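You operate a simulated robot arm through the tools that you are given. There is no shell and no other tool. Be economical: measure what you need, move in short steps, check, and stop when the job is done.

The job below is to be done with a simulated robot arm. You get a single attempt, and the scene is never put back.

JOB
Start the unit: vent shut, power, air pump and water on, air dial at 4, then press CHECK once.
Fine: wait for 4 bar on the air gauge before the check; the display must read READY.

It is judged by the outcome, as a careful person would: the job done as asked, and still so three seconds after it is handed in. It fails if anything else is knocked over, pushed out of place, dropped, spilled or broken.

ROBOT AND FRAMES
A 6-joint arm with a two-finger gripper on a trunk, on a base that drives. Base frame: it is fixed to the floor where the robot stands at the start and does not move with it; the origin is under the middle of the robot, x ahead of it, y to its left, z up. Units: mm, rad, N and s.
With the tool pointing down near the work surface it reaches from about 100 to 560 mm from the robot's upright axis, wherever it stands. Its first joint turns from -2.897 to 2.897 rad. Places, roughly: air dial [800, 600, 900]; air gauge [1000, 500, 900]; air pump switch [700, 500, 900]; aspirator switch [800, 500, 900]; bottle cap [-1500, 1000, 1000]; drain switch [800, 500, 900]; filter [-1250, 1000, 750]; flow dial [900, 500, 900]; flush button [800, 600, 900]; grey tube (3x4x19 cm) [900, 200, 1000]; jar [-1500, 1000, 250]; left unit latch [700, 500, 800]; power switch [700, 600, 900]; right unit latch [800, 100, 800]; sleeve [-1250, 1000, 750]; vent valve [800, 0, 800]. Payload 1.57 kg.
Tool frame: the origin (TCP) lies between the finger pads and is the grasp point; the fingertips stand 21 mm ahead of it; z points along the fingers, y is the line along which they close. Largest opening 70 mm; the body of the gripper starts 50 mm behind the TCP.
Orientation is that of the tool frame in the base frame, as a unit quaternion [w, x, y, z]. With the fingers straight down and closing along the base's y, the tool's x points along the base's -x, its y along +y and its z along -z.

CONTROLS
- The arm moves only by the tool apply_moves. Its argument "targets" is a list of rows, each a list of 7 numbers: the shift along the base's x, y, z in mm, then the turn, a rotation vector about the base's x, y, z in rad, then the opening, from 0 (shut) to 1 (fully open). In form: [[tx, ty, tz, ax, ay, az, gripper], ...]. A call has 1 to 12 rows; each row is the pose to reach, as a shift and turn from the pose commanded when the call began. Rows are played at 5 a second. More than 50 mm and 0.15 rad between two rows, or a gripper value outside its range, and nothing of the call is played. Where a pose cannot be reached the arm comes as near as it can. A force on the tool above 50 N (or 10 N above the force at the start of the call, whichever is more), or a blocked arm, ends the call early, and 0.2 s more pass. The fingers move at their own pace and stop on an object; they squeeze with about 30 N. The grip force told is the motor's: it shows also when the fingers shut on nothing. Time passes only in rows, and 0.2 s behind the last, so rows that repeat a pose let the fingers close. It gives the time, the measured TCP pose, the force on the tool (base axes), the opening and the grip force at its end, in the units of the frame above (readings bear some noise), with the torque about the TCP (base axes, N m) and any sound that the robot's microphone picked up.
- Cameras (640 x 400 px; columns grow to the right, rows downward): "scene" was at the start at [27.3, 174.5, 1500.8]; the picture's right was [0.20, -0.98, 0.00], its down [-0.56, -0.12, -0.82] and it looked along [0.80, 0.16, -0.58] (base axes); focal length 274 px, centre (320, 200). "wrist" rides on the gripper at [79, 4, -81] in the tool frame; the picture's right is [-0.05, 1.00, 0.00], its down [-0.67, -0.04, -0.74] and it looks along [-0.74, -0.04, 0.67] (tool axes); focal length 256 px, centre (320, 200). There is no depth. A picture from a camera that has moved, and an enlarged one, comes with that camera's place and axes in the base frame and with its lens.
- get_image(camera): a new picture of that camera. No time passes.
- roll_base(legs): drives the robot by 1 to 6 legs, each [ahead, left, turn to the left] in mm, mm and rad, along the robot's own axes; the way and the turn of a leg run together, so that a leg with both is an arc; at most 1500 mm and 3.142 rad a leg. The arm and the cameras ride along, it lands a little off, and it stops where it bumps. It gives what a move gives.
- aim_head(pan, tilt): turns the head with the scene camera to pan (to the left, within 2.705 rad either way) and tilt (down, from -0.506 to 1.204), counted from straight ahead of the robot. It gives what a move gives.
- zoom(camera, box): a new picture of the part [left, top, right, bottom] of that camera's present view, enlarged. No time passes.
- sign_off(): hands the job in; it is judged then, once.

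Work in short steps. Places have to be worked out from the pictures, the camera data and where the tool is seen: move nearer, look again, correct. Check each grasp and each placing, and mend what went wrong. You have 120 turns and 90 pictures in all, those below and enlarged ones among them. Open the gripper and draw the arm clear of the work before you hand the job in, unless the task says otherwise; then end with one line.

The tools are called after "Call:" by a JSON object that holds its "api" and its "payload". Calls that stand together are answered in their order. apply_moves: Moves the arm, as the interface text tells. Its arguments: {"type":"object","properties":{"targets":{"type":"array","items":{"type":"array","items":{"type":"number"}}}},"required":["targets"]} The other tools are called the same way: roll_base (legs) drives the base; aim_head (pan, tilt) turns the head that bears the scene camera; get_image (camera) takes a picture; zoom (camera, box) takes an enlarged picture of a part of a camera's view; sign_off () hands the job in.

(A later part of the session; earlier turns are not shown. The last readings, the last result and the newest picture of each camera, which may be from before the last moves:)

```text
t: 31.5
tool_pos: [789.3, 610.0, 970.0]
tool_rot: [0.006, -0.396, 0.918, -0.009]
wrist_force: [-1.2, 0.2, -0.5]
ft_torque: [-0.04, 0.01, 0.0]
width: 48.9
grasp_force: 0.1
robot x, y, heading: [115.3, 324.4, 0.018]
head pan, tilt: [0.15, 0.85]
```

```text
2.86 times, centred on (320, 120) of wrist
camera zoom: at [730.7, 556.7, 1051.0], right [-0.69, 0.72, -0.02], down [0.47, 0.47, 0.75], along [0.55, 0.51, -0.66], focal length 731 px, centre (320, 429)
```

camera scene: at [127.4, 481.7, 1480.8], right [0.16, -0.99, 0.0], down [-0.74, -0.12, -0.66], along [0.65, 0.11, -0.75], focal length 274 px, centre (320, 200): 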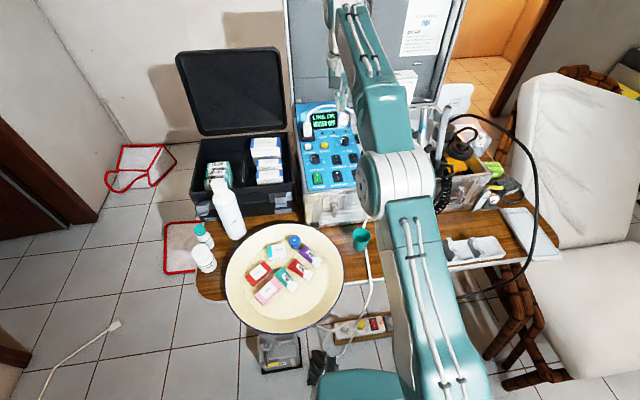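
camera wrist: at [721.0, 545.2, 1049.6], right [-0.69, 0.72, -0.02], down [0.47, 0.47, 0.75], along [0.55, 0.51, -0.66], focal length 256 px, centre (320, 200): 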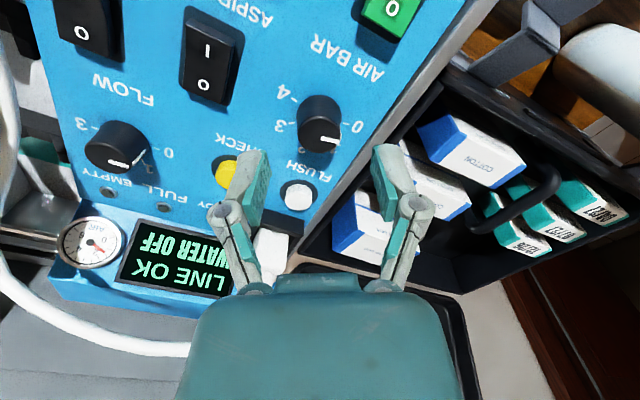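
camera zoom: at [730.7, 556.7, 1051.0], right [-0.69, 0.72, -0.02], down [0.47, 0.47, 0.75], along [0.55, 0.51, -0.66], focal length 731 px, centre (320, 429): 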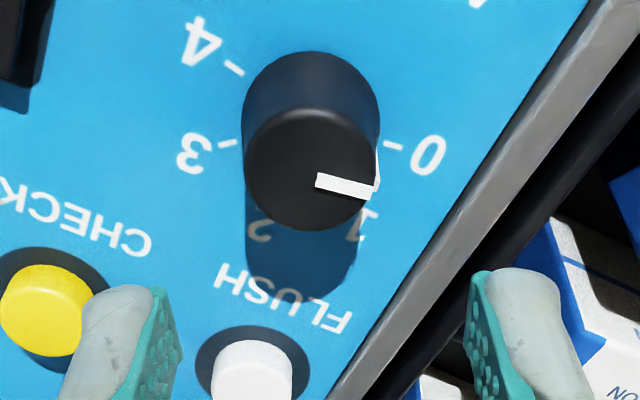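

The knob centre is at (788, 605) with diameter about 27, and the rim is clear. I'll narrow the opening and descend around the knob.

Call:
{"api": "apply_moves", "payload": {"targets": [[-1, -5, 0, 0, 0, 0, 0.57], [-1, -5, -15, 0, 0, 0, 0.57], [-1, -5, -30, 0, 0, 0, 0.57], [-1, -5, -42, 0, 0, 0, 0.57]]}}

Call:
{"api": "zoom", "payload": {"camera": "wrist", "box": [180, 60, 460, 240]}}

```text
t: 32.5
tool_pos: [798.1, 604.8, 931.2]
tool_rot: [0.007, -0.396, 0.918, -0.007]
wrist_force: [-0.3, -1.5, -0.4]
ft_torque: [-0.05, 0.0, -0.03]
width: 40.0
grasp_force: 0.7
out of reach, approached as far as the arm can: row 2, 3, 4
robot x, y, heading: [117.9, 319.5, 0.01]
head pan, tilt: [0.15, 0.85]
```

```text
2.22 times, centred on (320, 150) of wrist
camera zoom: at [738.7, 550.4, 1011.7], right [-0.69, 0.72, -0.02], down [0.47, 0.46, 0.75], along [0.55, 0.51, -0.66], focal length 569 px, centre (320, 311)
```

zoom: 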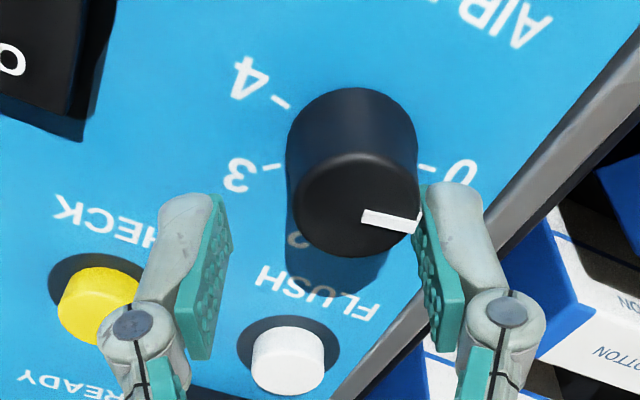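

The tool is about 9 mm too far in +x, so I'll correct by (-9, +1.5) and then descend.

Call:
{"api": "apply_moves", "payload": {"targets": [[-9, 1.5, 3, 0, 0, 0, 0.57], [-9, 1.5, 3, 0, 0, 0, 0.57]]}}

Call:
{"api": "zoom", "payload": {"camera": "wrist", "box": [180, 60, 460, 240]}}

```text
t: 33.1
tool_pos: [796.0, 609.3, 934.1]
tool_rot: [0.006, -0.395, 0.919, -0.006]
wrist_force: [-0.4, -0.1, 0.3]
ft_torque: [0.04, 0.03, -0.04]
width: 39.9
grasp_force: 0.0
out of reach, approached as far as the arm can: row 1, 2
robot x, y, heading: [117.2, 317.1, 0.009]
head pan, tilt: [0.15, 0.85]
heard: click
```

```text
2.22 times, centred on (320, 150) of wrist
camera zoom: at [736.6, 554.3, 1015.8], right [-0.69, 0.72, -0.02], down [0.47, 0.47, 0.75], along [0.55, 0.51, -0.66], focal length 569 px, centre (320, 311)
```

zoom: 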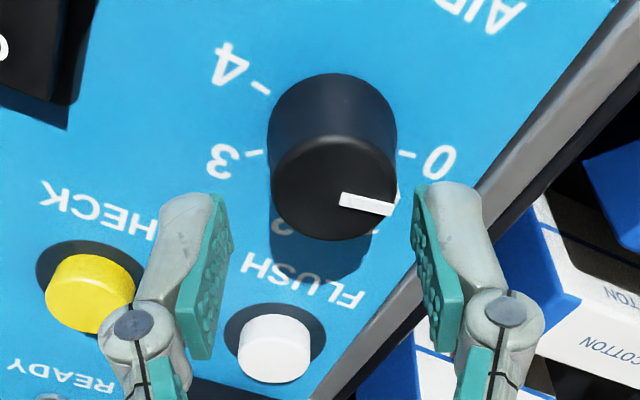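

I heard a click. I'll check whether the base is touching the pedal and what the display shows.

Call:
{"api": "get_image", "payload": {"camera": "scene"}}

Call:
{"api": "zoom", "payload": {"camera": "scene", "box": [285, 85, 365, 205]}}

```text
46 pictures are left
camera scene: at [136.1, 495.1, 1481.1], right [0.16, -0.99, 0.0], down [-0.74, -0.13, -0.66], along [0.65, 0.1, -0.75], focal length 274 px, centre (320, 200)
```

scene: 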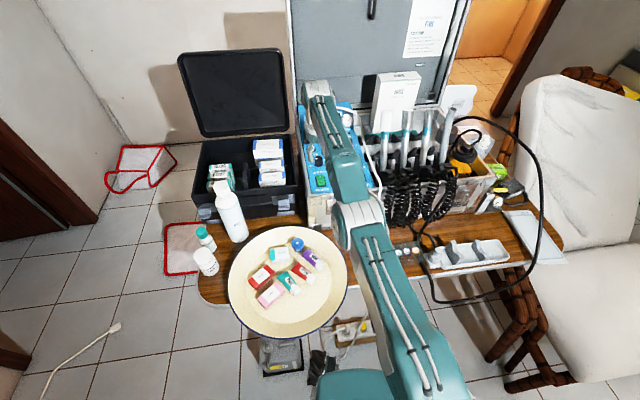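

```text
3.33 times, centred on (325, 145) of scene
camera zoom: at [136.1, 495.1, 1481.1], right [0.16, -0.99, 0.0], down [-0.74, -0.13, -0.66], along [0.65, 0.1, -0.75], focal length 913 px, centre (303, 383)
```

zoom: 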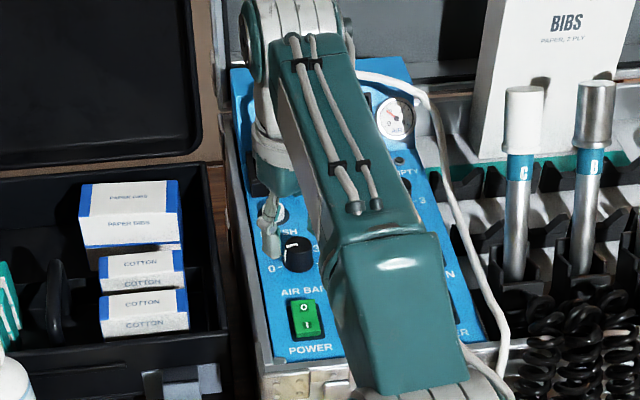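

Call:
{"api": "aim_head", "payload": {"pan": 0.0, "tilt": 1.2}}

Call:
{"api": "get_image", "payload": {"camera": "scene"}}

```text
t: 34.0
tool_pos: [795.6, 608.3, 934.0]
tool_rot: [0.006, -0.395, 0.918, -0.006]
wrist_force: [0.3, 0.5, 0.3]
ft_torque: [-0.01, -0.01, 0.01]
width: 39.7
grasp_force: 0.1
robot x, y, heading: [119.3, 323.0, 0.015]
head pan, tilt: [0.0, 1.201]
```

```text
44 pictures are left
camera scene: at [115.7, 480.2, 1457.5], right [0.01, -1.0, 0.0], down [-0.93, -0.01, -0.36], along [0.36, 0.0, -0.93], focal length 274 px, centre (320, 200)
```

scene: 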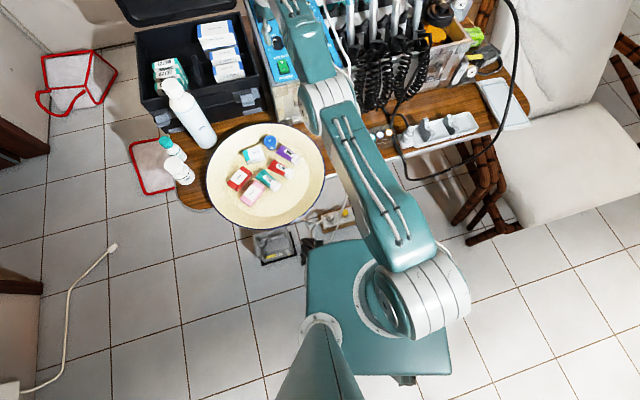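

The box gap is fine. The actual tool pose lags the commanded one at the reach limit: I estimate the command sits near (790, 616). I'll bring it back to the knob centre.

Call:
{"api": "apply_moves", "payload": {"targets": [[-1, -9, 6, 0, 0, 0, 0.57], [-1, -9, 6, 0, 0, 0, 0.57]]}}

Call:
{"api": "zoom", "payload": {"camera": "wrist", "box": [180, 60, 460, 240]}}

```text
t: 34.6
tool_pos: [799.1, 601.8, 942.8]
tool_rot: [0.007, -0.395, 0.919, -0.007]
wrist_force: [-0.1, 1.6, 4.7]
ft_torque: [0.05, 0.07, -0.03]
width: 41.5
grasp_force: 1.0
out of reach, approached as far as the arm can: row 1, 2
robot x, y, heading: [119.2, 320.0, 0.015]
head pan, tilt: [0.0, 1.201]
```

```text
2.22 times, centred on (320, 150) of wrist
camera zoom: at [738.7, 546.2, 1022.8], right [-0.69, 0.72, -0.02], down [0.47, 0.46, 0.75], along [0.55, 0.51, -0.66], focal length 569 px, centre (320, 311)
```

zoom: 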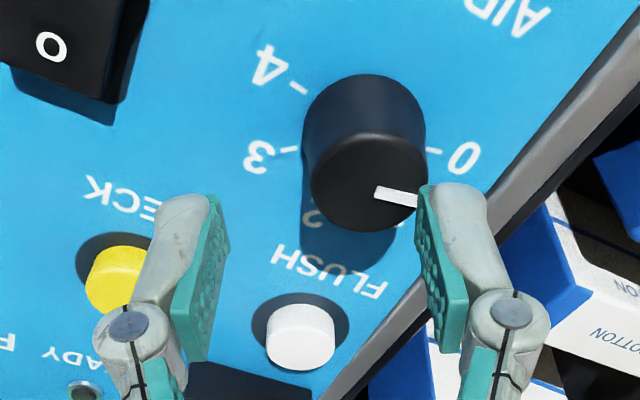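

The commanded pose is still beyond reach, so the arm is sliding along the limit. I'll lift slightly and pull the command inward by (-20, 0).

Call:
{"api": "apply_moves", "payload": {"targets": [[-10, 0, 15, 0, 0, 0, 0.57], [-20, 0, 15, 0, 0, 0, 0.57]]}}

```text
t: 35.2
tool_pos: [792.6, 606.1, 957.4]
tool_rot: [0.006, -0.395, 0.919, -0.006]
wrist_force: [-0.8, -0.2, 0.3]
ft_torque: [0.01, -0.04, -0.03]
width: 39.7
grasp_force: 0.0
out of reach, approached as far as the arm can: row 1, 2
robot x, y, heading: [121.1, 323.2, 0.018]
head pan, tilt: [0.0, 1.201]
```

Call:
{"api": "apply_moves", "payload": {"targets": [[-10, -4, 0, 0, 0, 0, 0.57], [-18, -8, 0, 0, 0, 0, 0.57]]}}

```text
t: 35.8
tool_pos: [791.3, 605.4, 958.6]
tool_rot: [0.007, -0.395, 0.919, -0.006]
wrist_force: [0.4, -0.3, 0.0]
ft_torque: [-0.01, -0.02, -0.01]
width: 40.1
grasp_force: 0.0
out of reach, approached as far as the arm can: row 1, 2
robot x, y, heading: [118.5, 320.1, 0.011]
head pan, tilt: [0.0, 1.201]
```

Call:
{"api": "apply_moves", "payload": {"targets": [[-15, -6, 0, 0, 0, 0, 0.57], [-30, -12, 0, 0, 0, 0, 0.57], [-45, -18, 0, 0, 0, 0, 0.57]]}}

```text
t: 36.6
tool_pos: [791.9, 604.6, 956.8]
tool_rot: [0.007, -0.396, 0.918, -0.007]
wrist_force: [-0.5, 0.7, 0.9]
ft_torque: [0.02, -0.02, -0.02]
width: 40.0
grasp_force: 0.0
out of reach, approached as far as the arm can: row 1, 2, 3
robot x, y, heading: [113.7, 320.0, 0.017]
head pan, tilt: [0.0, 1.201]
```

The arm isn't responding inward, so it may be stuck near a singular posture. I'll try going up and back further.

Call:
{"api": "apply_moves", "payload": {"targets": [[-10, 0, 30, 0, 0, 0, 0.57], [-30, 0, 50, 0, 0, 0, 0.57], [-60, -10, 60, 0, 0, 0, 0.57], [-90, -20, 60, 0, 0, 0, 0.57]]}}

```text
t: 37.6
tool_pos: [771.1, 611.7, 1022.4]
tool_rot: [0.006, -0.396, 0.918, -0.007]
wrist_force: [0.0, 0.6, 1.0]
ft_torque: [-0.04, 0.02, 0.0]
width: 39.9
grasp_force: 0.0
out of reach, approached as far as the arm can: row 2, 3, 4
robot x, y, heading: [118.7, 320.9, 0.013]
head pan, tilt: [0.0, 1.201]
```

The pattern fits a wrist yaw limit (tool yaw minus arm azimuth ≤ ~0.4), not reach. I'll turn the tool back by -0.4 and see where the commanded position really is.

Call:
{"api": "apply_moves", "payload": {"targets": [[0, 0, 0, 0, 0, -0.14, 0.57], [0, 0, 0, 0, 0, -0.28, 0.57], [0, 0, 0, 0, 0, -0.4, 0.57]]}}

```text
t: 38.4
tool_pos: [771.5, 612.7, 1024.0]
tool_rot: [0.006, -0.204, 0.979, -0.008]
wrist_force: [-0.9, 0.3, 0.0]
ft_torque: [-0.01, -0.01, 0.0]
width: 39.9
grasp_force: 0.1
robot x, y, heading: [118.1, 321.0, 0.013]
head pan, tilt: [0.0, 1.201]
```

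The command resets to the reached pose and everything is reachable again. Now I move over the knob with yaw 0.41.

Call:
{"api": "apply_moves", "payload": {"targets": [[10, -4, -30, 0, 0, 0, 0.57], [17, -7, -60, 0, 0, 0, 0.57], [17, -7, -72, 0, 0, 0, 0.57]]}}

Call:
{"api": "zoom", "payload": {"camera": "wrist", "box": [180, 60, 460, 240]}}

```text
t: 39.2
tool_pos: [792.2, 606.2, 952.7]
tool_rot: [0.004, -0.205, 0.979, -0.008]
wrist_force: [-0.2, -0.2, 0.0]
ft_torque: [0.01, -0.01, -0.01]
width: 39.7
grasp_force: 0.1
out of reach, approached as far as the arm can: row 3
robot x, y, heading: [117.7, 321.8, 0.012]
head pan, tilt: [0.0, 1.201]
```

```text
2.22 times, centred on (320, 150) of wrist
camera zoom: at [716.0, 579.1, 1032.7], right [-0.35, 0.94, -0.02], down [0.61, 0.25, 0.75], along [0.71, 0.25, -0.66], focal length 569 px, centre (320, 311)
```

zoom: 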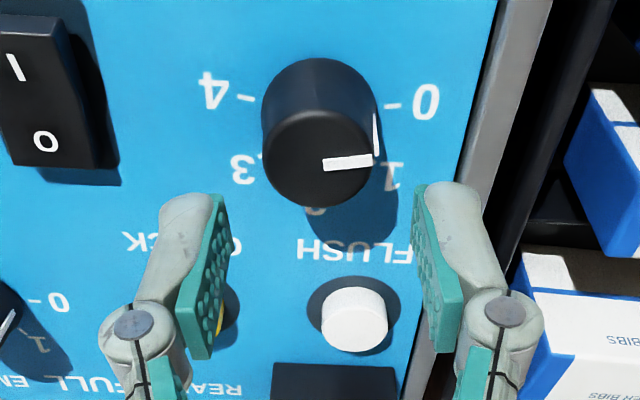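

The knob centre is at (788.7, 603). I'll shift by (-4, -3) and descend.

Call:
{"api": "apply_moves", "payload": {"targets": [[-4, -3, 0, 0, 0, 0, 0.57], [-4, -3, -15, 0, 0, 0, 0.57], [-4, -3, -28, 0, 0, 0, 0.57]]}}

```text
t: 40.0
tool_pos: [796.1, 607.6, 925.6]
tool_rot: [0.005, -0.205, 0.979, -0.007]
wrist_force: [0.6, -0.2, -0.2]
ft_torque: [0.04, 0.02, 0.01]
width: 40.0
grasp_force: 0.0
out of reach, approached as far as the arm can: row 1, 2, 3
robot x, y, heading: [119.4, 323.5, 0.013]
head pan, tilt: [0.0, 1.201]
```

The elbow is stuck at full stretch, a singularity: the tool slides on a sphere and ignores inward commands. The pads are centred across the knob but about 8 mm too far forward along their own plane, so I'll shift the base back by (-7, -4).

Call:
{"api": "roll_base", "payload": {"legs": [[-7, -4, 0]]}}

Call:
{"api": "zoom", "payload": {"camera": "wrist", "box": [180, 60, 460, 240]}}

```text
t: 40.7
tool_pos: [788.7, 605.9, 925.4]
tool_rot: [0.005, -0.205, 0.979, -0.009]
wrist_force: [-0.5, 0.8, -1.0]
ft_torque: [-0.01, 0.01, 0.01]
width: 39.8
grasp_force: 0.1
robot x, y, heading: [113.4, 320.6, 0.015]
head pan, tilt: [0.0, 1.201]
```

```text
2.22 times, centred on (320, 150) of wrist
camera zoom: at [713.2, 577.6, 1006.1], right [-0.35, 0.94, -0.02], down [0.61, 0.25, 0.75], along [0.71, 0.25, -0.66], focal length 569 px, centre (320, 311)
```

zoom: 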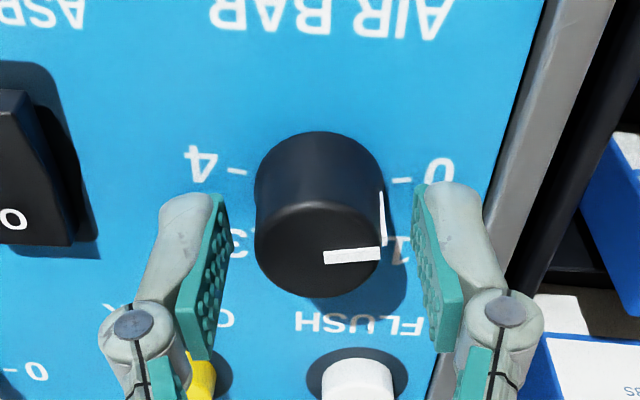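

The knob is centred between the pads, so I'll close on it.

Call:
{"api": "apply_moves", "payload": {"targets": [[0, 0, 0, 0, 0, 0, 0.3], [0, 0, 0, 0, 0, 0, 0], [0, 0, 0, 0, 0, 0, 0]]}}

```text
t: 41.5
tool_pos: [789.7, 604.6, 925.4]
tool_rot: [0.006, -0.206, 0.979, -0.008]
wrist_force: [1.1, 7.6, 3.8]
ft_torque: [0.24, -0.15, -0.09]
width: 26.0
grasp_force: 31.9
robot x, y, heading: [109.8, 318.9, 0.014]
head pan, tilt: [0.0, 1.201]
```

Gripped, 26 mm wide. Now I turn it clockwise in small steps.

Call:
{"api": "apply_moves", "payload": {"targets": [[0, 0, 0, 0, 0, -0.12, 0], [0, 0, 0, 0, 0, -0.24, 0], [0, 0, 0, 0, 0, -0.36, 0], [0, 0, 0, 0, 0, -0.48, 0]]}}

Call:
{"api": "zoom", "payload": {"camera": "wrist", "box": [180, 60, 460, 240]}}

```text
t: 42.5
tool_pos: [788.6, 603.2, 926.7]
tool_rot: [0.004, 0.034, 0.999, -0.009]
wrist_force: [3.1, 7.6, 6.8]
ft_torque: [0.4, 0.68, 0.02]
width: 26.1
grasp_force: 31.9
robot x, y, heading: [110.0, 315.0, 0.009]
head pan, tilt: [0.0, 1.201]
```

```text
2.22 times, centred on (320, 150) of wrist
camera zoom: at [709.3, 614.3, 1007.7], right [0.12, 0.99, -0.02], down [0.66, -0.07, 0.75], along [0.74, -0.1, -0.66], focal length 569 px, centre (320, 311)
```

zoom: 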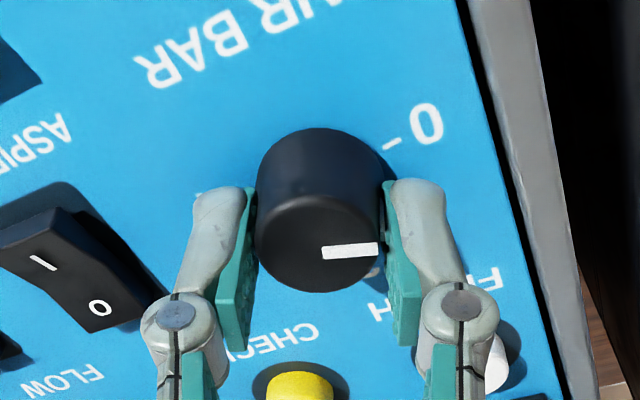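

The knob turns with the gripper. I'll continue another -0.8 rad.

Call:
{"api": "apply_moves", "payload": {"targets": [[0, 0, 0, 0, 0, -0.13, 0], [0, 0, 0, 0, 0, -0.26, 0], [0, 0, 0, 0, 0, -0.39, 0], [0, 0, 0, 0, 0, -0.52, 0], [0, 0, 0, 0, 0, -0.65, 0], [0, 0, 0, 0, 0, -0.78, 0]]}}

```text
t: 43.9
tool_pos: [787.9, 602.2, 927.3]
tool_rot: [0.002, 0.412, 0.911, -0.01]
wrist_force: [11.4, -3.7, 7.9]
ft_torque: [0.56, 0.26, 0.01]
width: 26.3
grasp_force: 32.3
robot x, y, heading: [115.3, 319.3, 0.01]
head pan, tilt: [0.0, 1.201]
```

The turn is at -1.26 rad so far, with small torque. I'll continue.

Call:
{"api": "apply_moves", "payload": {"targets": [[0, 0, 0, 0, 0, -0.13, 0], [0, 0, 0, 0, 0, -0.26, 0], [0, 0, 0, 0, 0, -0.39, 0], [0, 0, 0, 0, 0, -0.52, 0], [0, 0, 0, 0, 0, -0.65, 0], [0, 0, 0, 0, 0, -0.78, 0]]}}

Call:
{"api": "zoom", "payload": {"camera": "wrist", "box": [180, 60, 460, 240]}}

```text
t: 45.3
tool_pos: [786.6, 602.2, 925.8]
tool_rot: [-0.003, 0.727, 0.686, -0.009]
wrist_force: [16.3, -4.7, 7.6]
ft_torque: [0.75, -0.36, 0.01]
width: 26.0
grasp_force: 31.7
out of reach, approached as far as the arm can: row 4
robot x, y, heading: [111.4, 318.0, 0.016]
head pan, tilt: [0.0, 1.201]
```

```text
2.22 times, centred on (320, 150) of wrist
camera zoom: at [796.9, 681.7, 1007.1], right [0.99, -0.11, -0.02], down [-0.06, -0.66, 0.75], along [-0.1, -0.75, -0.66], focal length 569 px, centre (320, 311)
```

zoom: 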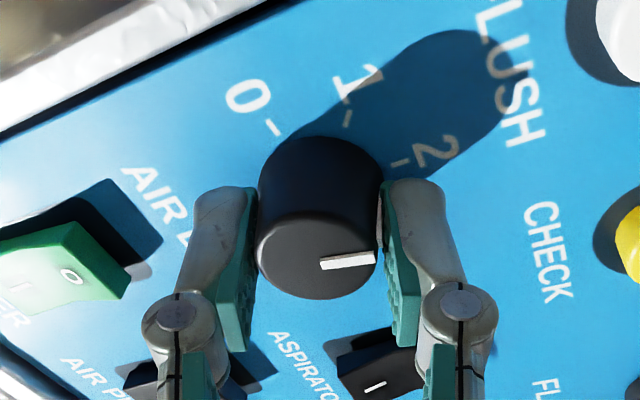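

The pointer is now near 2.4, and I need about another 1.3 rad. I'll continue -0.9 and look.

Call:
{"api": "apply_moves", "payload": {"targets": [[0, 0, 0, 0, 0, -0.13, 0], [0, 0, 0, 0, 0, -0.26, 0], [0, 0, 0, 0, 0, -0.39, 0], [0, 0, 0, 0, 0, -0.52, 0], [0, 0, 0, 0, 0, -0.65, 0], [0, 0, 0, 0, 0, -0.78, 0], [0, 0, 0, 0, 0, -0.91, 0]]}}

Call:
{"api": "get_image", "payload": {"camera": "wrist"}}

```text
t: 46.9
tool_pos: [786.4, 602.3, 927.0]
tool_rot: [-0.007, 0.955, 0.297, -0.009]
wrist_force: [-4.2, -8.8, 8.3]
ft_torque: [0.07, 0.02, 0.01]
width: 26.0
grasp_force: 31.7
out of reach, approached as far as the arm can: row 5
robot x, y, heading: [113.2, 315.6, 0.015]
head pan, tilt: [0.0, 1.201]
```

```text
38 pictures are left
camera wrist: at [855.1, 643.0, 1006.5], right [0.52, -0.85, -0.02], down [-0.55, -0.35, 0.75], along [-0.65, -0.38, -0.66], focal length 256 px, centre (320, 200)
```

wrist: 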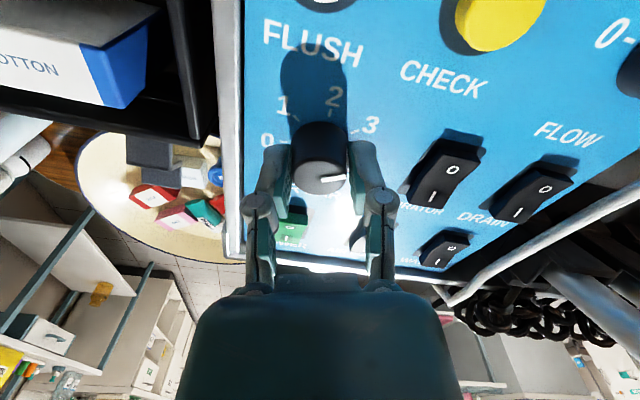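

The pointer is at about -52° and 4 is at about -76°, so I'll turn another -0.36 and inspect.

Call:
{"api": "apply_moves", "payload": {"targets": [[0, 0, 0, 0, 0, -0.12, 0], [0, 0, 0, 0, 0, -0.24, 0], [0, 0, 0, 0, 0, -0.36, 0]]}}

Call:
{"api": "zoom", "payload": {"camera": "wrist", "box": [220, 70, 420, 210]}}

```text
t: 47.7
tool_pos: [786.2, 603.2, 925.7]
tool_rot: [-0.007, 0.963, 0.269, -0.007]
wrist_force: [-18.3, -9.6, 9.2]
ft_torque: [-0.54, 0.88, -0.02]
width: 25.8
grasp_force: 31.9
out of reach, approached as far as the arm can: row 1, 2, 3
robot x, y, heading: [113.7, 317.9, 0.01]
head pan, tilt: [0.0, 1.201]
```

```text
2.86 times, centred on (320, 140) of wrist
camera zoom: at [857.3, 638.9, 1006.5], right [0.47, -0.88, -0.02], down [-0.57, -0.32, 0.75], along [-0.67, -0.35, -0.66], focal length 731 px, centre (320, 371)
```

zoom: 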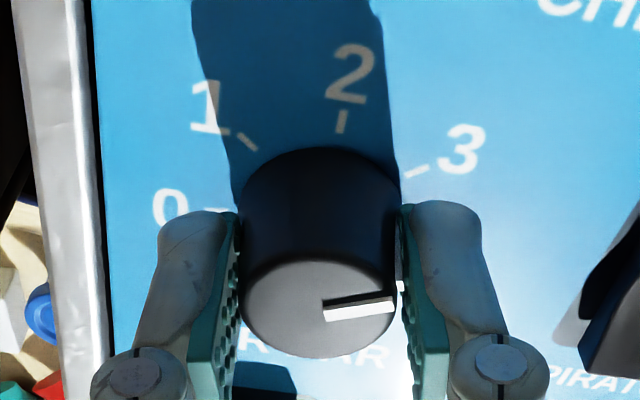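

I've reached the wrist limit with about 20° to go. I'll release, turn back +1.2 rad around the knob and regrip.

Call:
{"api": "apply_moves", "payload": {"targets": [[0, 0, 0, 0, 0, 0, 0.53], [0, 0, 0, 0, 0, 0, 0.53], [0, 0, 0, 0, 0, 0.14, 0.53], [0, 0, 0, 0, 0, 0.28, 0.53], [0, 0, 0, 0, 0, 0.42, 0.53], [0, 0, 0, 0, 0, 0.56, 0.53], [0, 0, 0, 0, 0, 0.7, 0.53], [0, 0, 0, 0, 0, 0.84, 0.53], [0, 0, 0, 0, 0, 0.98, 0.53], [0, 0, 0, 0, 0, 1.1, 0.53]]}}

Call:
{"api": "get_image", "payload": {"camera": "wrist"}}

```text
t: 49.9
tool_pos: [786.9, 601.8, 925.5]
tool_rot: [-0.003, 0.679, 0.734, -0.011]
wrist_force: [-0.3, -0.5, -0.1]
ft_torque: [0.01, -0.01, -0.02]
width: 37.2
grasp_force: 0.1
out of reach, approached as far as the arm can: row 4, 7
robot x, y, heading: [111.8, 314.8, 0.015]
head pan, tilt: [0.0, 1.201]
```

```text
36 pictures are left
camera wrist: at [786.3, 682.6, 1006.4], right [1.0, 0.02, -0.02], down [0.03, -0.66, 0.75], along [0.01, -0.75, -0.66], focal length 256 px, centre (320, 200)
```

wrist: 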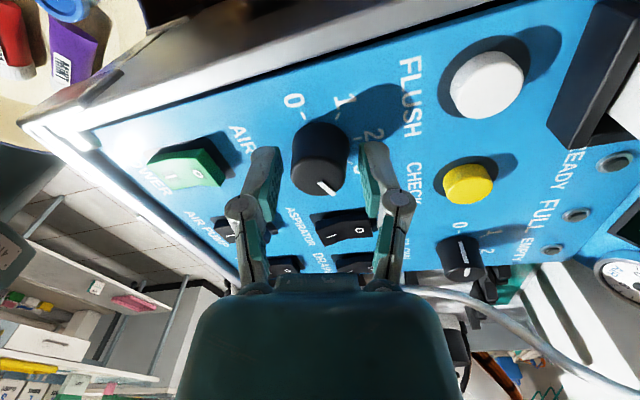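

Call:
{"api": "zoom", "payload": {"camera": "wrist", "box": [260, 70, 400, 210]}}

```text
2.86 times, centred on (330, 140) of wrist
camera zoom: at [786.3, 682.6, 1006.4], right [1.0, 0.02, -0.02], down [0.03, -0.66, 0.75], along [0.01, -0.75, -0.66], focal length 731 px, centre (291, 371)
```

zoom: 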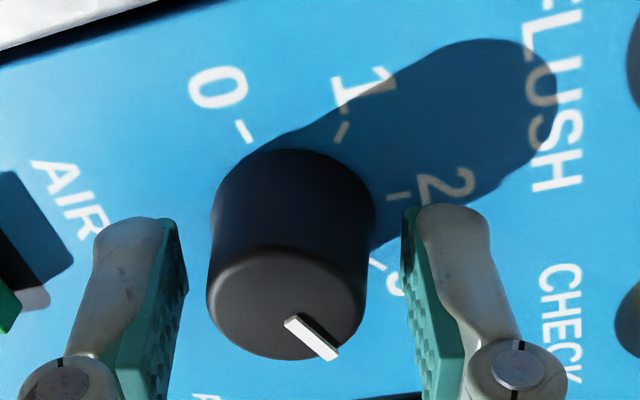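

The ticks fit 0 at 113°, 1 at 67°, 2 at 19°, 3 at -29° and 4 at ≈-76°. The pointer is at about -54°, or 3.55. I'll regrip and turn -0.38.

Call:
{"api": "apply_moves", "payload": {"targets": [[0, 0, 0, 0, 0, 0, 0.2], [0, 0, 0, 0, 0, 0, 0], [0, 0, 0, 0, 0, 0, 0], [0, 0, 0, 0, 0, -0.13, 0], [0, 0, 0, 0, 0, -0.26, 0], [0, 0, 0, 0, 0, -0.38, 0]]}}

Call:
{"api": "apply_moves", "payload": {"targets": [[0, 0, 0, 0, 0, 0, 0.53], [0, 0, 0, 0, 0, 0, 0.53]]}}

Call:
{"api": "zoom", "payload": {"camera": "wrist", "box": [260, 70, 400, 210]}}

```text
t: 51.3
tool_pos: [786.9, 601.4, 926.4]
tool_rot: [-0.004, 0.807, 0.591, -0.009]
wrist_force: [0.2, -1.4, 3.4]
ft_torque: [0.69, -0.05, 0.06]
width: 25.7
grasp_force: 31.7
out of reach, approached as far as the arm can: row 4, 5
robot x, y, heading: [110.7, 320.6, 0.015]
head pan, tilt: [0.0, 1.201]
```

```text
t: 51.9
tool_pos: [786.0, 603.0, 925.9]
tool_rot: [-0.005, 0.807, 0.591, -0.008]
wrist_force: [0.0, -0.9, -0.1]
ft_torque: [0.02, -0.03, 0.01]
width: 37.2
grasp_force: 0.0
robot x, y, heading: [110.9, 320.2, 0.014]
head pan, tilt: [0.0, 1.201]
```

```text
2.86 times, centred on (330, 140) of wrist
camera zoom: at [816.2, 677.1, 1006.4], right [0.94, -0.35, -0.02], down [-0.22, -0.62, 0.75], along [-0.28, -0.7, -0.66], focal length 731 px, centre (291, 371)
```

zoom: 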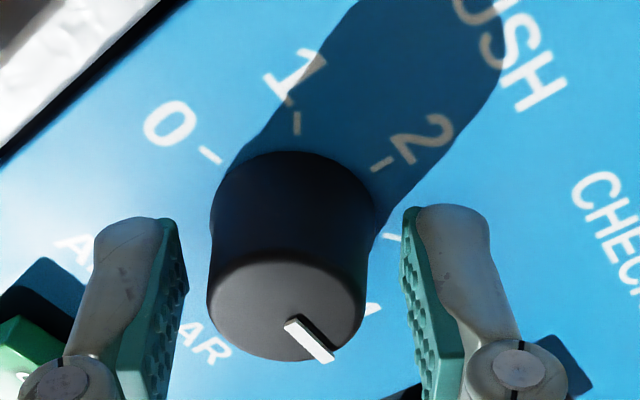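

The knob turned with the gripper, so the pointer should be near 4. I'll lift off and rotate back to view it cleanly.

Call:
{"api": "apply_moves", "payload": {"targets": [[0, 0, 20, 0, 0, 0, 0.53], [0, 0, 40, 0, 0, 0, 0.53], [-15, 0, 60, 0, 0, 0.14, 0.53], [-30, 0, 80, 0, 0, 0.28, 0.4], [-40, 0, 100, 0, 0, 0.42, 0.2], [-50, 0, 110, 0, 0, 0.56, 0], [-60, 0, 110, 0, 0, 0.7, 0], [-70, 0, 110, 0, 0, 0.84, 0], [-80, 0, 110, 0, 0, 0.98, 0], [-80, 0, 110, 0, 0, 1.12, 0], [-80, 0, 110, 0, 0, 1.26, 0], [-80, 0, 110, 0, 0, 1.4, 0]]}}

Call:
{"api": "get_image", "payload": {"camera": "wrist"}}

```text
t: 54.5
tool_pos: [708.9, 602.8, 1036.2]
tool_rot: [0.002, 0.234, 0.972, -0.01]
wrist_force: [-0.1, 0.7, 0.2]
ft_torque: [-0.02, -0.02, -0.01]
width: 0.0
grasp_force: 28.4
out of reach, approached as far as the arm can: row 1, 2, 4, 5
robot x, y, heading: [113.7, 319.1, 0.013]
head pan, tilt: [0.0, 1.201]
```

```text
33 pictures are left
camera wrist: at [639.6, 644.6, 1116.8], right [0.5, 0.86, -0.02], down [0.58, -0.32, 0.75], along [0.64, -0.39, -0.66], focal length 256 px, centre (320, 200)
```

wrist: 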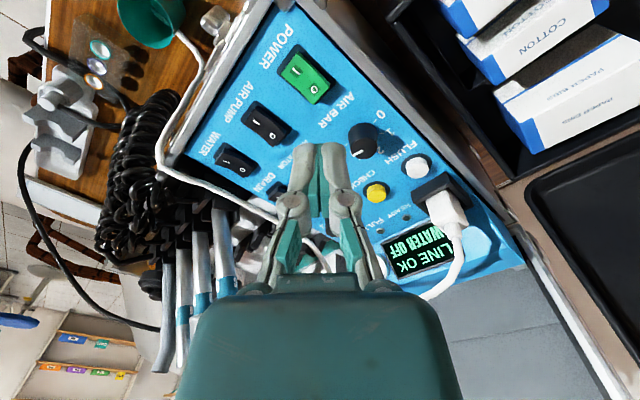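

The arm is free again. I'll turn the head back to the panel and check the dial and gauge.

Call:
{"api": "aim_head", "payload": {"pan": 0.1, "tilt": 0.75}}

Call:
{"api": "zoom", "payload": {"camera": "wrist", "box": [340, 100, 410, 170]}}

Call:
{"api": "zoom", "payload": {"camera": "scene", "box": [262, 120, 362, 225]}}

```text
t: 55.4
tool_pos: [708.7, 603.5, 1037.0]
tool_rot: [0.002, 0.236, 0.972, -0.01]
wrist_force: [-0.9, 0.2, -0.5]
ft_torque: [0.01, -0.01, -0.02]
width: 0.1
grasp_force: 28.7
robot x, y, heading: [112.2, 315.0, 0.011]
head pan, tilt: [0.099, 0.75]
```

```text
5.71 times, centred on (375, 135) of wrist
camera zoom: at [639.8, 644.7, 1116.8], right [0.51, 0.86, -0.02], down [0.58, -0.32, 0.75], along [0.64, -0.39, -0.66], focal length 1463 px, centre (6, 571)
```

zoom: 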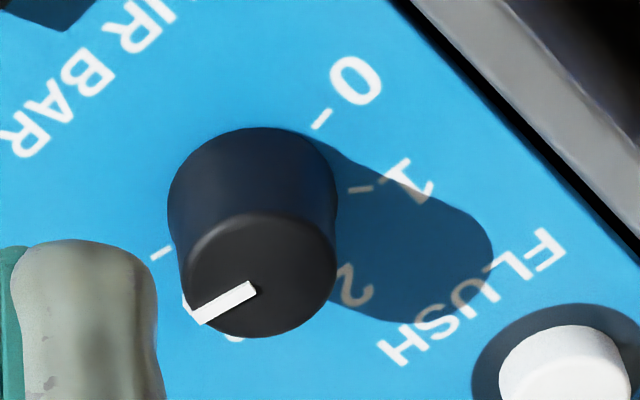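

```text
3.81 times, centred on (312, 172) of scene
camera zoom: at [134.0, 484.3, 1488.9], right [0.11, -0.99, 0.0], down [-0.68, -0.08, -0.73], along [0.73, 0.08, -0.68], focal length 1043 px, centre (350, 305)
```

zoom: 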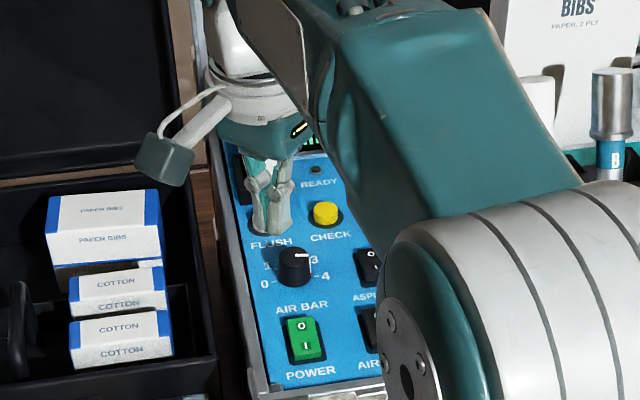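

The pointer reads about 4, within my ±5° measuring error. Before the water, I'll move aside to see the air gauge and tell whether the vent holds.

Call:
{"api": "apply_moves", "payload": {"targets": [[0, -40, 20, 0, 0, 0.05, 0], [0, -80, 40, 0, 0, 0.1, 0], [0, -120, 60, 0, 0, 0.15, 0], [0, -160, 70, 0, 0, 0.15, 0]]}}

Call:
{"api": "zoom", "payload": {"camera": "scene", "box": [262, 115, 362, 225]}}

```text
t: 56.4
tool_pos: [708.9, 442.8, 1106.7]
tool_rot: [0.002, 0.162, 0.987, -0.011]
wrist_force: [-0.7, -0.4, -0.7]
ft_torque: [-0.03, 0.01, -0.01]
width: 0.0
grasp_force: 28.5
robot x, y, heading: [106.4, 319.3, 0.019]
head pan, tilt: [0.099, 0.75]
```

```text
3.64 times, centred on (312, 170) of scene
camera zoom: at [133.7, 482.2, 1489.2], right [0.11, -0.99, 0.0], down [-0.68, -0.08, -0.73], along [0.73, 0.08, -0.68], focal length 996 px, centre (349, 309)
```

zoom: 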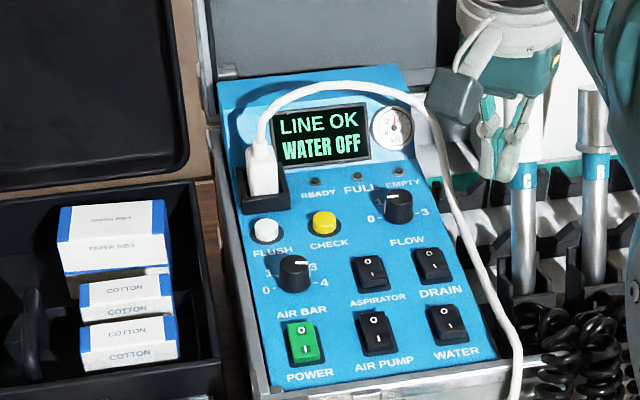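

Call:
{"api": "zoom", "payload": {"camera": "scene", "box": [358, 138, 378, 158]}}

Call:
{"api": "zoom", "payload": {"camera": "scene", "box": [276, 172, 316, 202]}}

```text
16.00 times, centred on (368, 148) of scene
camera zoom: at [133.7, 482.2, 1489.2], right [0.11, -0.99, 0.0], down [-0.68, -0.08, -0.73], along [0.73, 0.08, -0.68], focal length 4382 px, centre (-448, 1032)
```

zoom: 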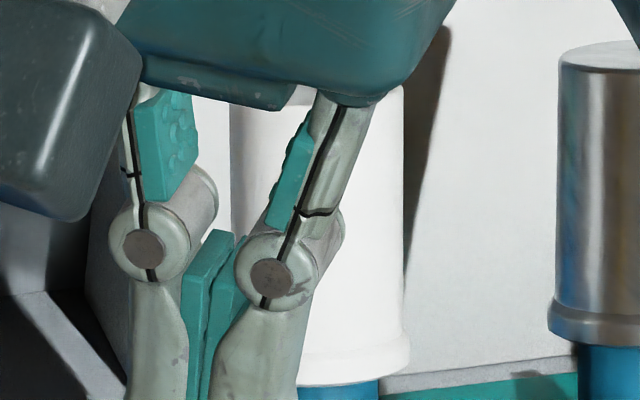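

```text
13.33 times, centred on (296, 187) of scene
camera zoom: at [133.7, 482.2, 1489.2], right [0.11, -0.99, 0.0], down [-0.68, -0.08, -0.73], along [0.73, 0.08, -0.68], focal length 3652 px, centre (640, 373)
```

zoom: 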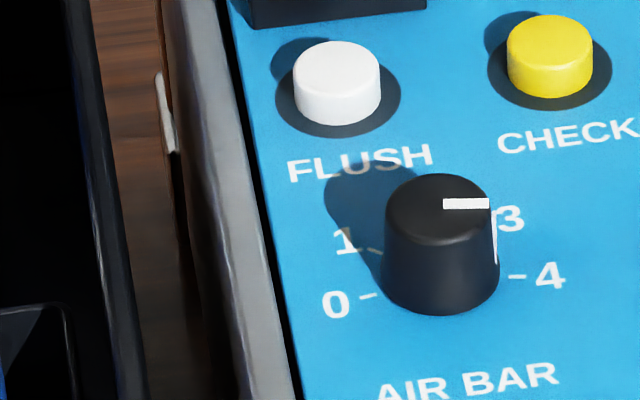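

The dial now reads about 4. Zooming on the actual gauge location.

Call:
{"api": "zoom", "payload": {"camera": "scene", "box": [322, 140, 342, 160]}}

```text
16.00 times, centred on (332, 150) of scene
camera zoom: at [133.7, 482.2, 1489.2], right [0.11, -0.99, 0.0], down [-0.68, -0.08, -0.73], along [0.73, 0.08, -0.68], focal length 4382 px, centre (128, 1000)
```

zoom: 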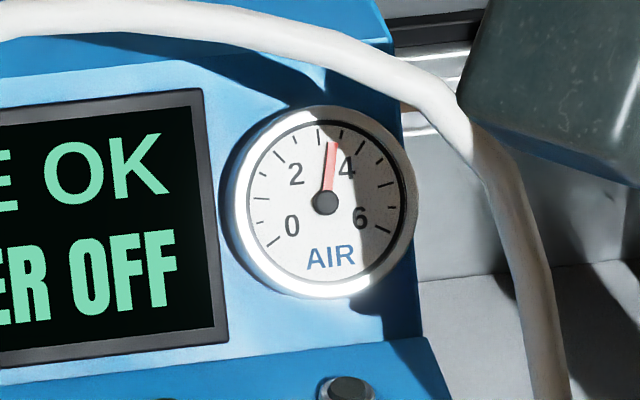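

The air gauge reads about 3.2 and is perhaps still rising. I'll wait about 2 s and look again.

Call:
{"api": "apply_moves", "payload": {"targets": [[0, 0, 0, 0, 0, 0, 0], [0, 0, 0, 0, 0, 0, 0], [0, 0, 0, 0, 0, 0, 0], [0, 0, 0, 0, 0, 0, 0], [0, 0, 0, 0, 0, 0, 0], [0, 0, 0, 0, 0, 0, 0], [0, 0, 0, 0, 0, 0, 0], [0, 0, 0, 0, 0, 0, 0], [0, 0, 0, 0, 0, 0, 0], [0, 0, 0, 0, 0, 0, 0], [0, 0, 0, 0, 0, 0, 0], [0, 0, 0, 0, 0, 0, 0]]}}

Call:
{"api": "zoom", "payload": {"camera": "scene", "box": [322, 140, 342, 160]}}

```text
t: 59.0
tool_pos: [708.0, 444.3, 1107.1]
tool_rot: [0.003, 0.162, 0.987, -0.01]
wrist_force: [-0.2, -1.3, 0.5]
ft_torque: [-0.04, 0.0, 0.03]
width: 0.0
grasp_force: 28.9
robot x, y, heading: [110.7, 318.7, 0.014]
head pan, tilt: [0.099, 0.75]
```

```text
16.00 times, centred on (332, 150) of scene
camera zoom: at [133.9, 483.4, 1489.1], right [0.11, -0.99, 0.0], down [-0.68, -0.08, -0.73], along [0.73, 0.08, -0.68], focal length 4382 px, centre (128, 1000)
```

zoom: 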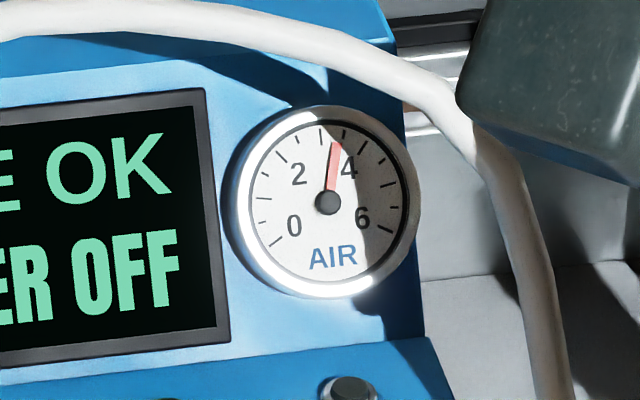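

The needle is at about 3.4 and creeping, which could be slow filling or a leak balance. I'll wait 5 s more and compare.

Call:
{"api": "apply_moves", "payload": {"targets": [[0, 0, 0, 0, 0, 0, 0], [0, 0, 0, 0, 0, 0, 0], [0, 0, 0, 0, 0, 0, 0], [0, 0, 0, 0, 0, 0, 0], [0, 0, 0, 0, 0, 0, 0], [0, 0, 0, 0, 0, 0, 0], [0, 0, 0, 0, 0, 0, 0], [0, 0, 0, 0, 0, 0, 0], [0, 0, 0, 0, 0, 0, 0], [0, 0, 0, 0, 0, 0, 0], [0, 0, 0, 0, 0, 0, 0], [0, 0, 0, 0, 0, 0, 0]]}}

Call:
{"api": "apply_moves", "payload": {"targets": [[0, 0, 0, 0, 0, 0, 0], [0, 0, 0, 0, 0, 0, 0], [0, 0, 0, 0, 0, 0, 0], [0, 0, 0, 0, 0, 0, 0], [0, 0, 0, 0, 0, 0, 0], [0, 0, 0, 0, 0, 0, 0], [0, 0, 0, 0, 0, 0, 0], [0, 0, 0, 0, 0, 0, 0], [0, 0, 0, 0, 0, 0, 0], [0, 0, 0, 0, 0, 0, 0], [0, 0, 0, 0, 0, 0, 0], [0, 0, 0, 0, 0, 0, 0]]}}

Call:
{"api": "zoom", "payload": {"camera": "scene", "box": [322, 140, 342, 160]}}

Call:
{"api": "zoom", "payload": {"camera": "scene", "box": [440, 170, 540, 250]}}

```text
t: 61.6
tool_pos: [707.3, 443.9, 1106.0]
tool_rot: [0.004, 0.162, 0.987, -0.01]
wrist_force: [-0.6, 0.7, 0.5]
ft_torque: [0.04, 0.03, 0.0]
width: 0.1
grasp_force: 28.7
robot x, y, heading: [116.5, 318.8, 0.013]
head pan, tilt: [0.099, 0.75]
```

```text
t: 64.2
tool_pos: [708.5, 444.5, 1106.3]
tool_rot: [0.003, 0.163, 0.987, -0.01]
wrist_force: [-0.1, -0.4, -0.3]
ft_torque: [-0.03, 0.0, 0.04]
width: 0.1
grasp_force: 28.1
robot x, y, heading: [107.4, 317.4, 0.013]
head pan, tilt: [0.099, 0.75]
```

```text
16.00 times, centred on (332, 150) of scene
camera zoom: at [133.9, 483.4, 1489.1], right [0.11, -0.99, 0.0], down [-0.68, -0.08, -0.73], along [0.73, 0.08, -0.68], focal length 4382 px, centre (128, 1000)
```

zoom: 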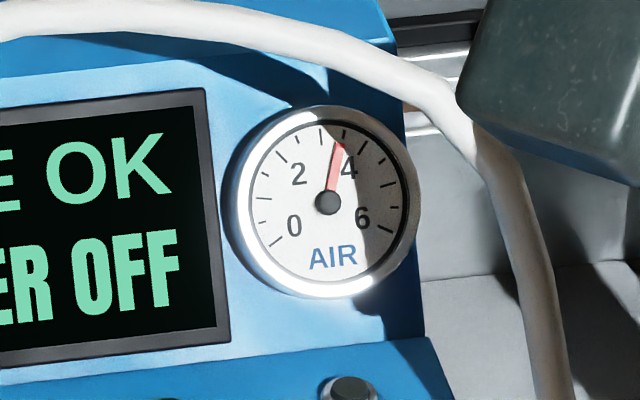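

```text
5.00 times, centred on (490, 210) of scene
camera zoom: at [133.9, 483.4, 1489.1], right [0.11, -0.99, 0.0], down [-0.68, -0.08, -0.73], along [0.73, 0.08, -0.68], focal length 1369 px, centre (-530, 150)
```

zoom: 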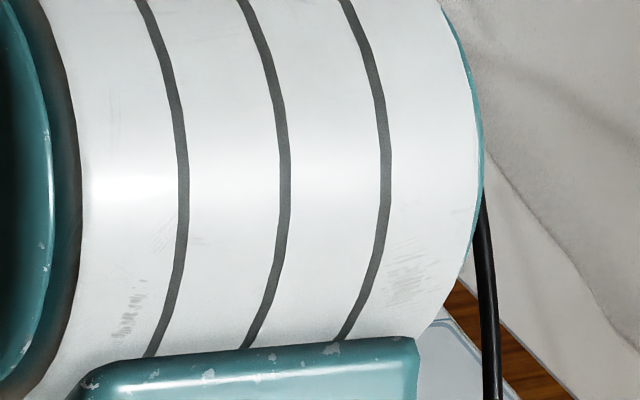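

The gauge is still climbing, now about 3.5. Before turning water on I'll check the vent and its WATER gauge close up, traversing at height.

Call:
{"api": "apply_moves", "payload": {"targets": [[-15, -20, 30, 0, 0, 0.08, 0], [-25, -60, 50, 0, 0, 0.16, 0], [-30, -108, 50, 0, 0, 0.24, 0], [-30, -157, 50, 0, 0, 0.32, 0], [-30, -206, 50, 0, 0, 0.32, 0], [-30, -255, 50, 0, 0, 0.32, 0], [-30, -304, 50, 0, 0, 0.32, 0], [-30, -353, 50, 0, 0, 0.32, 0], [-25, -390, 50, 0, 0, 0.32, 0]]}}

Call:
{"api": "zoom", "payload": {"camera": "wrist", "box": [230, 50, 370, 150]}}

```text
t: 66.2
tool_pos: [683.9, 51.3, 1155.8]
tool_rot: [0.003, 0.003, 1.0, -0.008]
wrist_force: [-0.5, 0.0, 0.5]
ft_torque: [0.01, -0.02, 0.0]
width: 0.0
grasp_force: 28.8
robot x, y, heading: [114.8, 318.9, 0.014]
head pan, tilt: [0.099, 0.75]
```

```text
4.00 times, centred on (300, 100) of wrist
camera zoom: at [603.0, 57.0, 1236.6], right [0.06, 1.0, -0.02], down [0.66, -0.03, 0.75], along [0.75, -0.06, -0.66], focal length 1024 px, centre (400, 600)
```

zoom: 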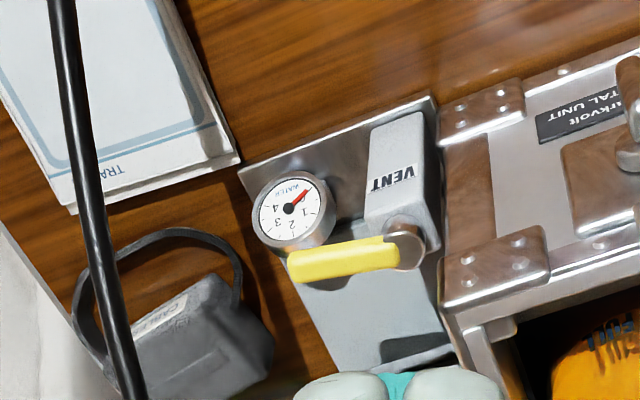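

The water gauge is 0, as expected with water off. I'll re-check the air gauge trend.

Call:
{"api": "zoom", "payload": {"camera": "scene", "box": [322, 140, 342, 160]}}

```text
16.00 times, centred on (332, 150) of scene
camera zoom: at [133.7, 480.0, 1489.5], right [0.11, -0.99, 0.0], down [-0.68, -0.08, -0.73], along [0.73, 0.08, -0.68], focal length 4382 px, centre (128, 1000)
```

zoom: 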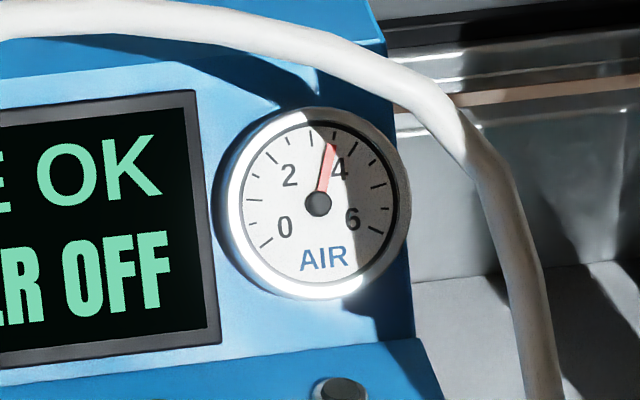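

The needle is at about 3.5, where 4 would sit 32° right of vertical. One more 5 s wait to see if it plateaus.

Call:
{"api": "apply_moves", "payload": {"targets": [[0, 0, 0, 0, 0, 0, 0], [0, 0, 0, 0, 0, 0, 0], [0, 0, 0, 0, 0, 0, 0], [0, 0, 0, 0, 0, 0, 0], [0, 0, 0, 0, 0, 0, 0], [0, 0, 0, 0, 0, 0, 0], [0, 0, 0, 0, 0, 0, 0], [0, 0, 0, 0, 0, 0, 0], [0, 0, 0, 0, 0, 0, 0], [0, 0, 0, 0, 0, 0, 0], [0, 0, 0, 0, 0, 0, 0], [0, 0, 0, 0, 0, 0, 0]]}}

Call:
{"api": "apply_moves", "payload": {"targets": [[0, 0, 0, 0, 0, 0, 0], [0, 0, 0, 0, 0, 0, 0], [0, 0, 0, 0, 0, 0, 0], [0, 0, 0, 0, 0, 0, 0], [0, 0, 0, 0, 0, 0, 0], [0, 0, 0, 0, 0, 0, 0], [0, 0, 0, 0, 0, 0, 0], [0, 0, 0, 0, 0, 0, 0], [0, 0, 0, 0, 0, 0, 0], [0, 0, 0, 0, 0, 0, 0], [0, 0, 0, 0, 0, 0, 0], [0, 0, 0, 0, 0, 0, 0]]}}

Call:
{"api": "zoom", "payload": {"camera": "scene", "box": [322, 140, 342, 160]}}

```text
t: 68.8
tool_pos: [683.7, 53.4, 1156.3]
tool_rot: [0.003, 0.004, 1.0, -0.009]
wrist_force: [-0.3, 0.2, 0.5]
ft_torque: [0.0, 0.01, 0.0]
width: 0.2
grasp_force: 28.5
robot x, y, heading: [113.5, 315.4, 0.015]
head pan, tilt: [0.099, 0.75]
```

```text
t: 71.4
tool_pos: [683.6, 53.0, 1156.2]
tool_rot: [0.003, 0.004, 1.0, -0.009]
wrist_force: [-0.1, 0.5, 0.4]
ft_torque: [0.0, -0.04, 0.04]
width: 0.1
grasp_force: 28.6
robot x, y, heading: [108.6, 317.7, 0.013]
head pan, tilt: [0.099, 0.75]
```

```text
16.00 times, centred on (332, 150) of scene
camera zoom: at [133.9, 481.2, 1489.3], right [0.11, -0.99, 0.0], down [-0.68, -0.08, -0.73], along [0.73, 0.08, -0.68], focal length 4382 px, centre (128, 1000)
```

zoom: 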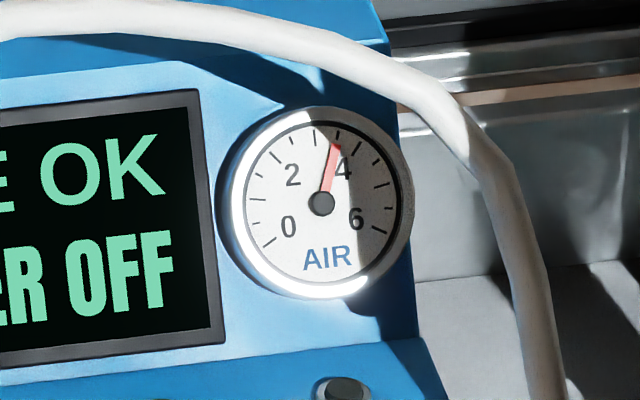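

The gauge is still creeping, about 3.55, so whether the vent leaks is uncertain. A safe test with water off is to move the lever and watch. The hub needs a closer base, so I'll first swing the arm left so it won't sweep the cable, then drive right.

Call:
{"api": "apply_moves", "payload": {"targets": [[-20, 40, 20, 0, 0, 0, 0], [-40, 80, 30, 0, 0, 0, 0], [-50, 125, 30, 0, 0, 0, 0], [-50, 174, 30, 0, 0, 0, 0], [-50, 223, 30, 0, 0, 0, 0], [-50, 270, 30, 0, 0, 0, 0]]}}

Call:
{"api": "roll_base", "payload": {"legs": [[0, -270, 0]]}}

Call:
{"api": "get_image", "payload": {"camera": "scene"}}

```text
t: 72.8
tool_pos: [632.9, 325.4, 1186.1]
tool_rot: [0.004, 0.003, 1.0, -0.009]
wrist_force: [0.5, 0.2, 0.4]
ft_torque: [0.0, -0.01, 0.03]
width: 0.2
grasp_force: 28.0
robot x, y, heading: [110.2, 316.4, 0.011]
head pan, tilt: [0.099, 0.75]
```

```text
t: 74.7
tool_pos: [635.7, 60.3, 1187.0]
tool_rot: [0.004, 0.004, 1.0, -0.012]
wrist_force: [-0.2, 0.8, -0.7]
ft_torque: [-0.04, 0.04, -0.01]
width: 0.0
grasp_force: 28.3
robot x, y, heading: [114.1, 51.7, 0.012]
head pan, tilt: [0.099, 0.75]
```

```text
20 pictures are left
camera scene: at [137.1, 224.7, 1488.1], right [0.11, -0.99, 0.01], down [-0.68, -0.08, -0.73], along [0.73, 0.08, -0.68], focal length 274 px, centre (320, 200)
```

scene: 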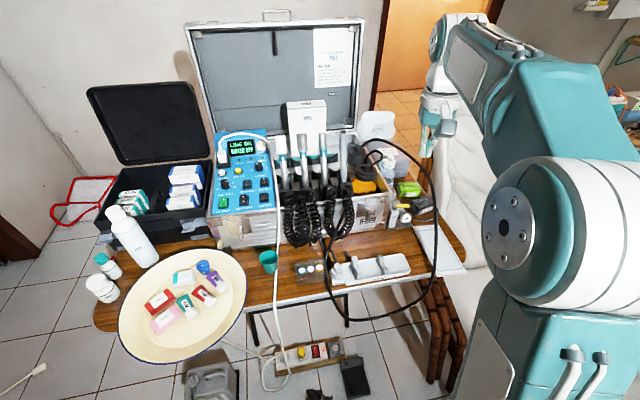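

The base is placed well and the pedal light is off. I'll approach the lever with the tool tilted forward 0.35 rad, which gains reach and keeps the wrist camera clear of the pot.

Call:
{"api": "apply_moves", "payload": {"targets": [[20, -10, -36, 0, -0.05, 0, 0], [42, -20, -72, 0, -0.1, 0, 0], [65, -30, -108, 0, -0.15, 0, 0], [88, -40, -144, 0, -0.2, 0, 0], [112, -50, -178, 0, -0.25, 0, 0], [134, -60, -205, 0, -0.3, 0, 0], [150, -66, -217, 0, -0.35, 0, 0]]}}

Call:
{"api": "get_image", "payload": {"camera": "wrist"}}

```text
t: 76.3
tool_pos: [786.2, -14.2, 969.3]
tool_rot: [0.179, 0.005, 0.984, -0.007]
wrist_force: [-0.1, 0.0, -0.3]
ft_torque: [0.0, -0.04, 0.0]
width: 0.1
grasp_force: 28.8
robot x, y, heading: [115.6, 50.1, 0.013]
head pan, tilt: [0.099, 0.75]
```

```text
19 pictures are left
camera wrist: at [682.9, -8.2, 1019.1], right [0.06, 1.0, 0.01], down [0.36, -0.03, 0.93], along [0.93, -0.06, -0.36], focal length 256 px, centre (320, 200)
```

wrist: 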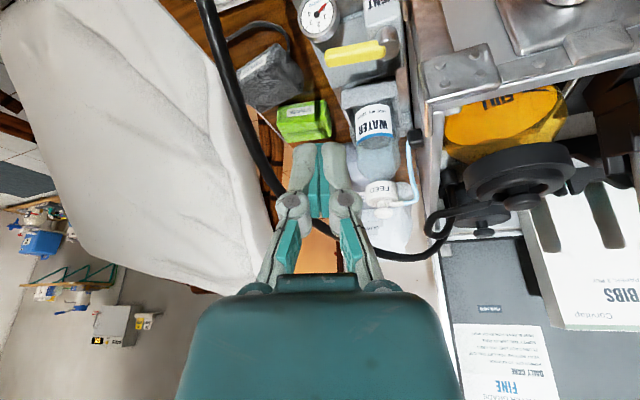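

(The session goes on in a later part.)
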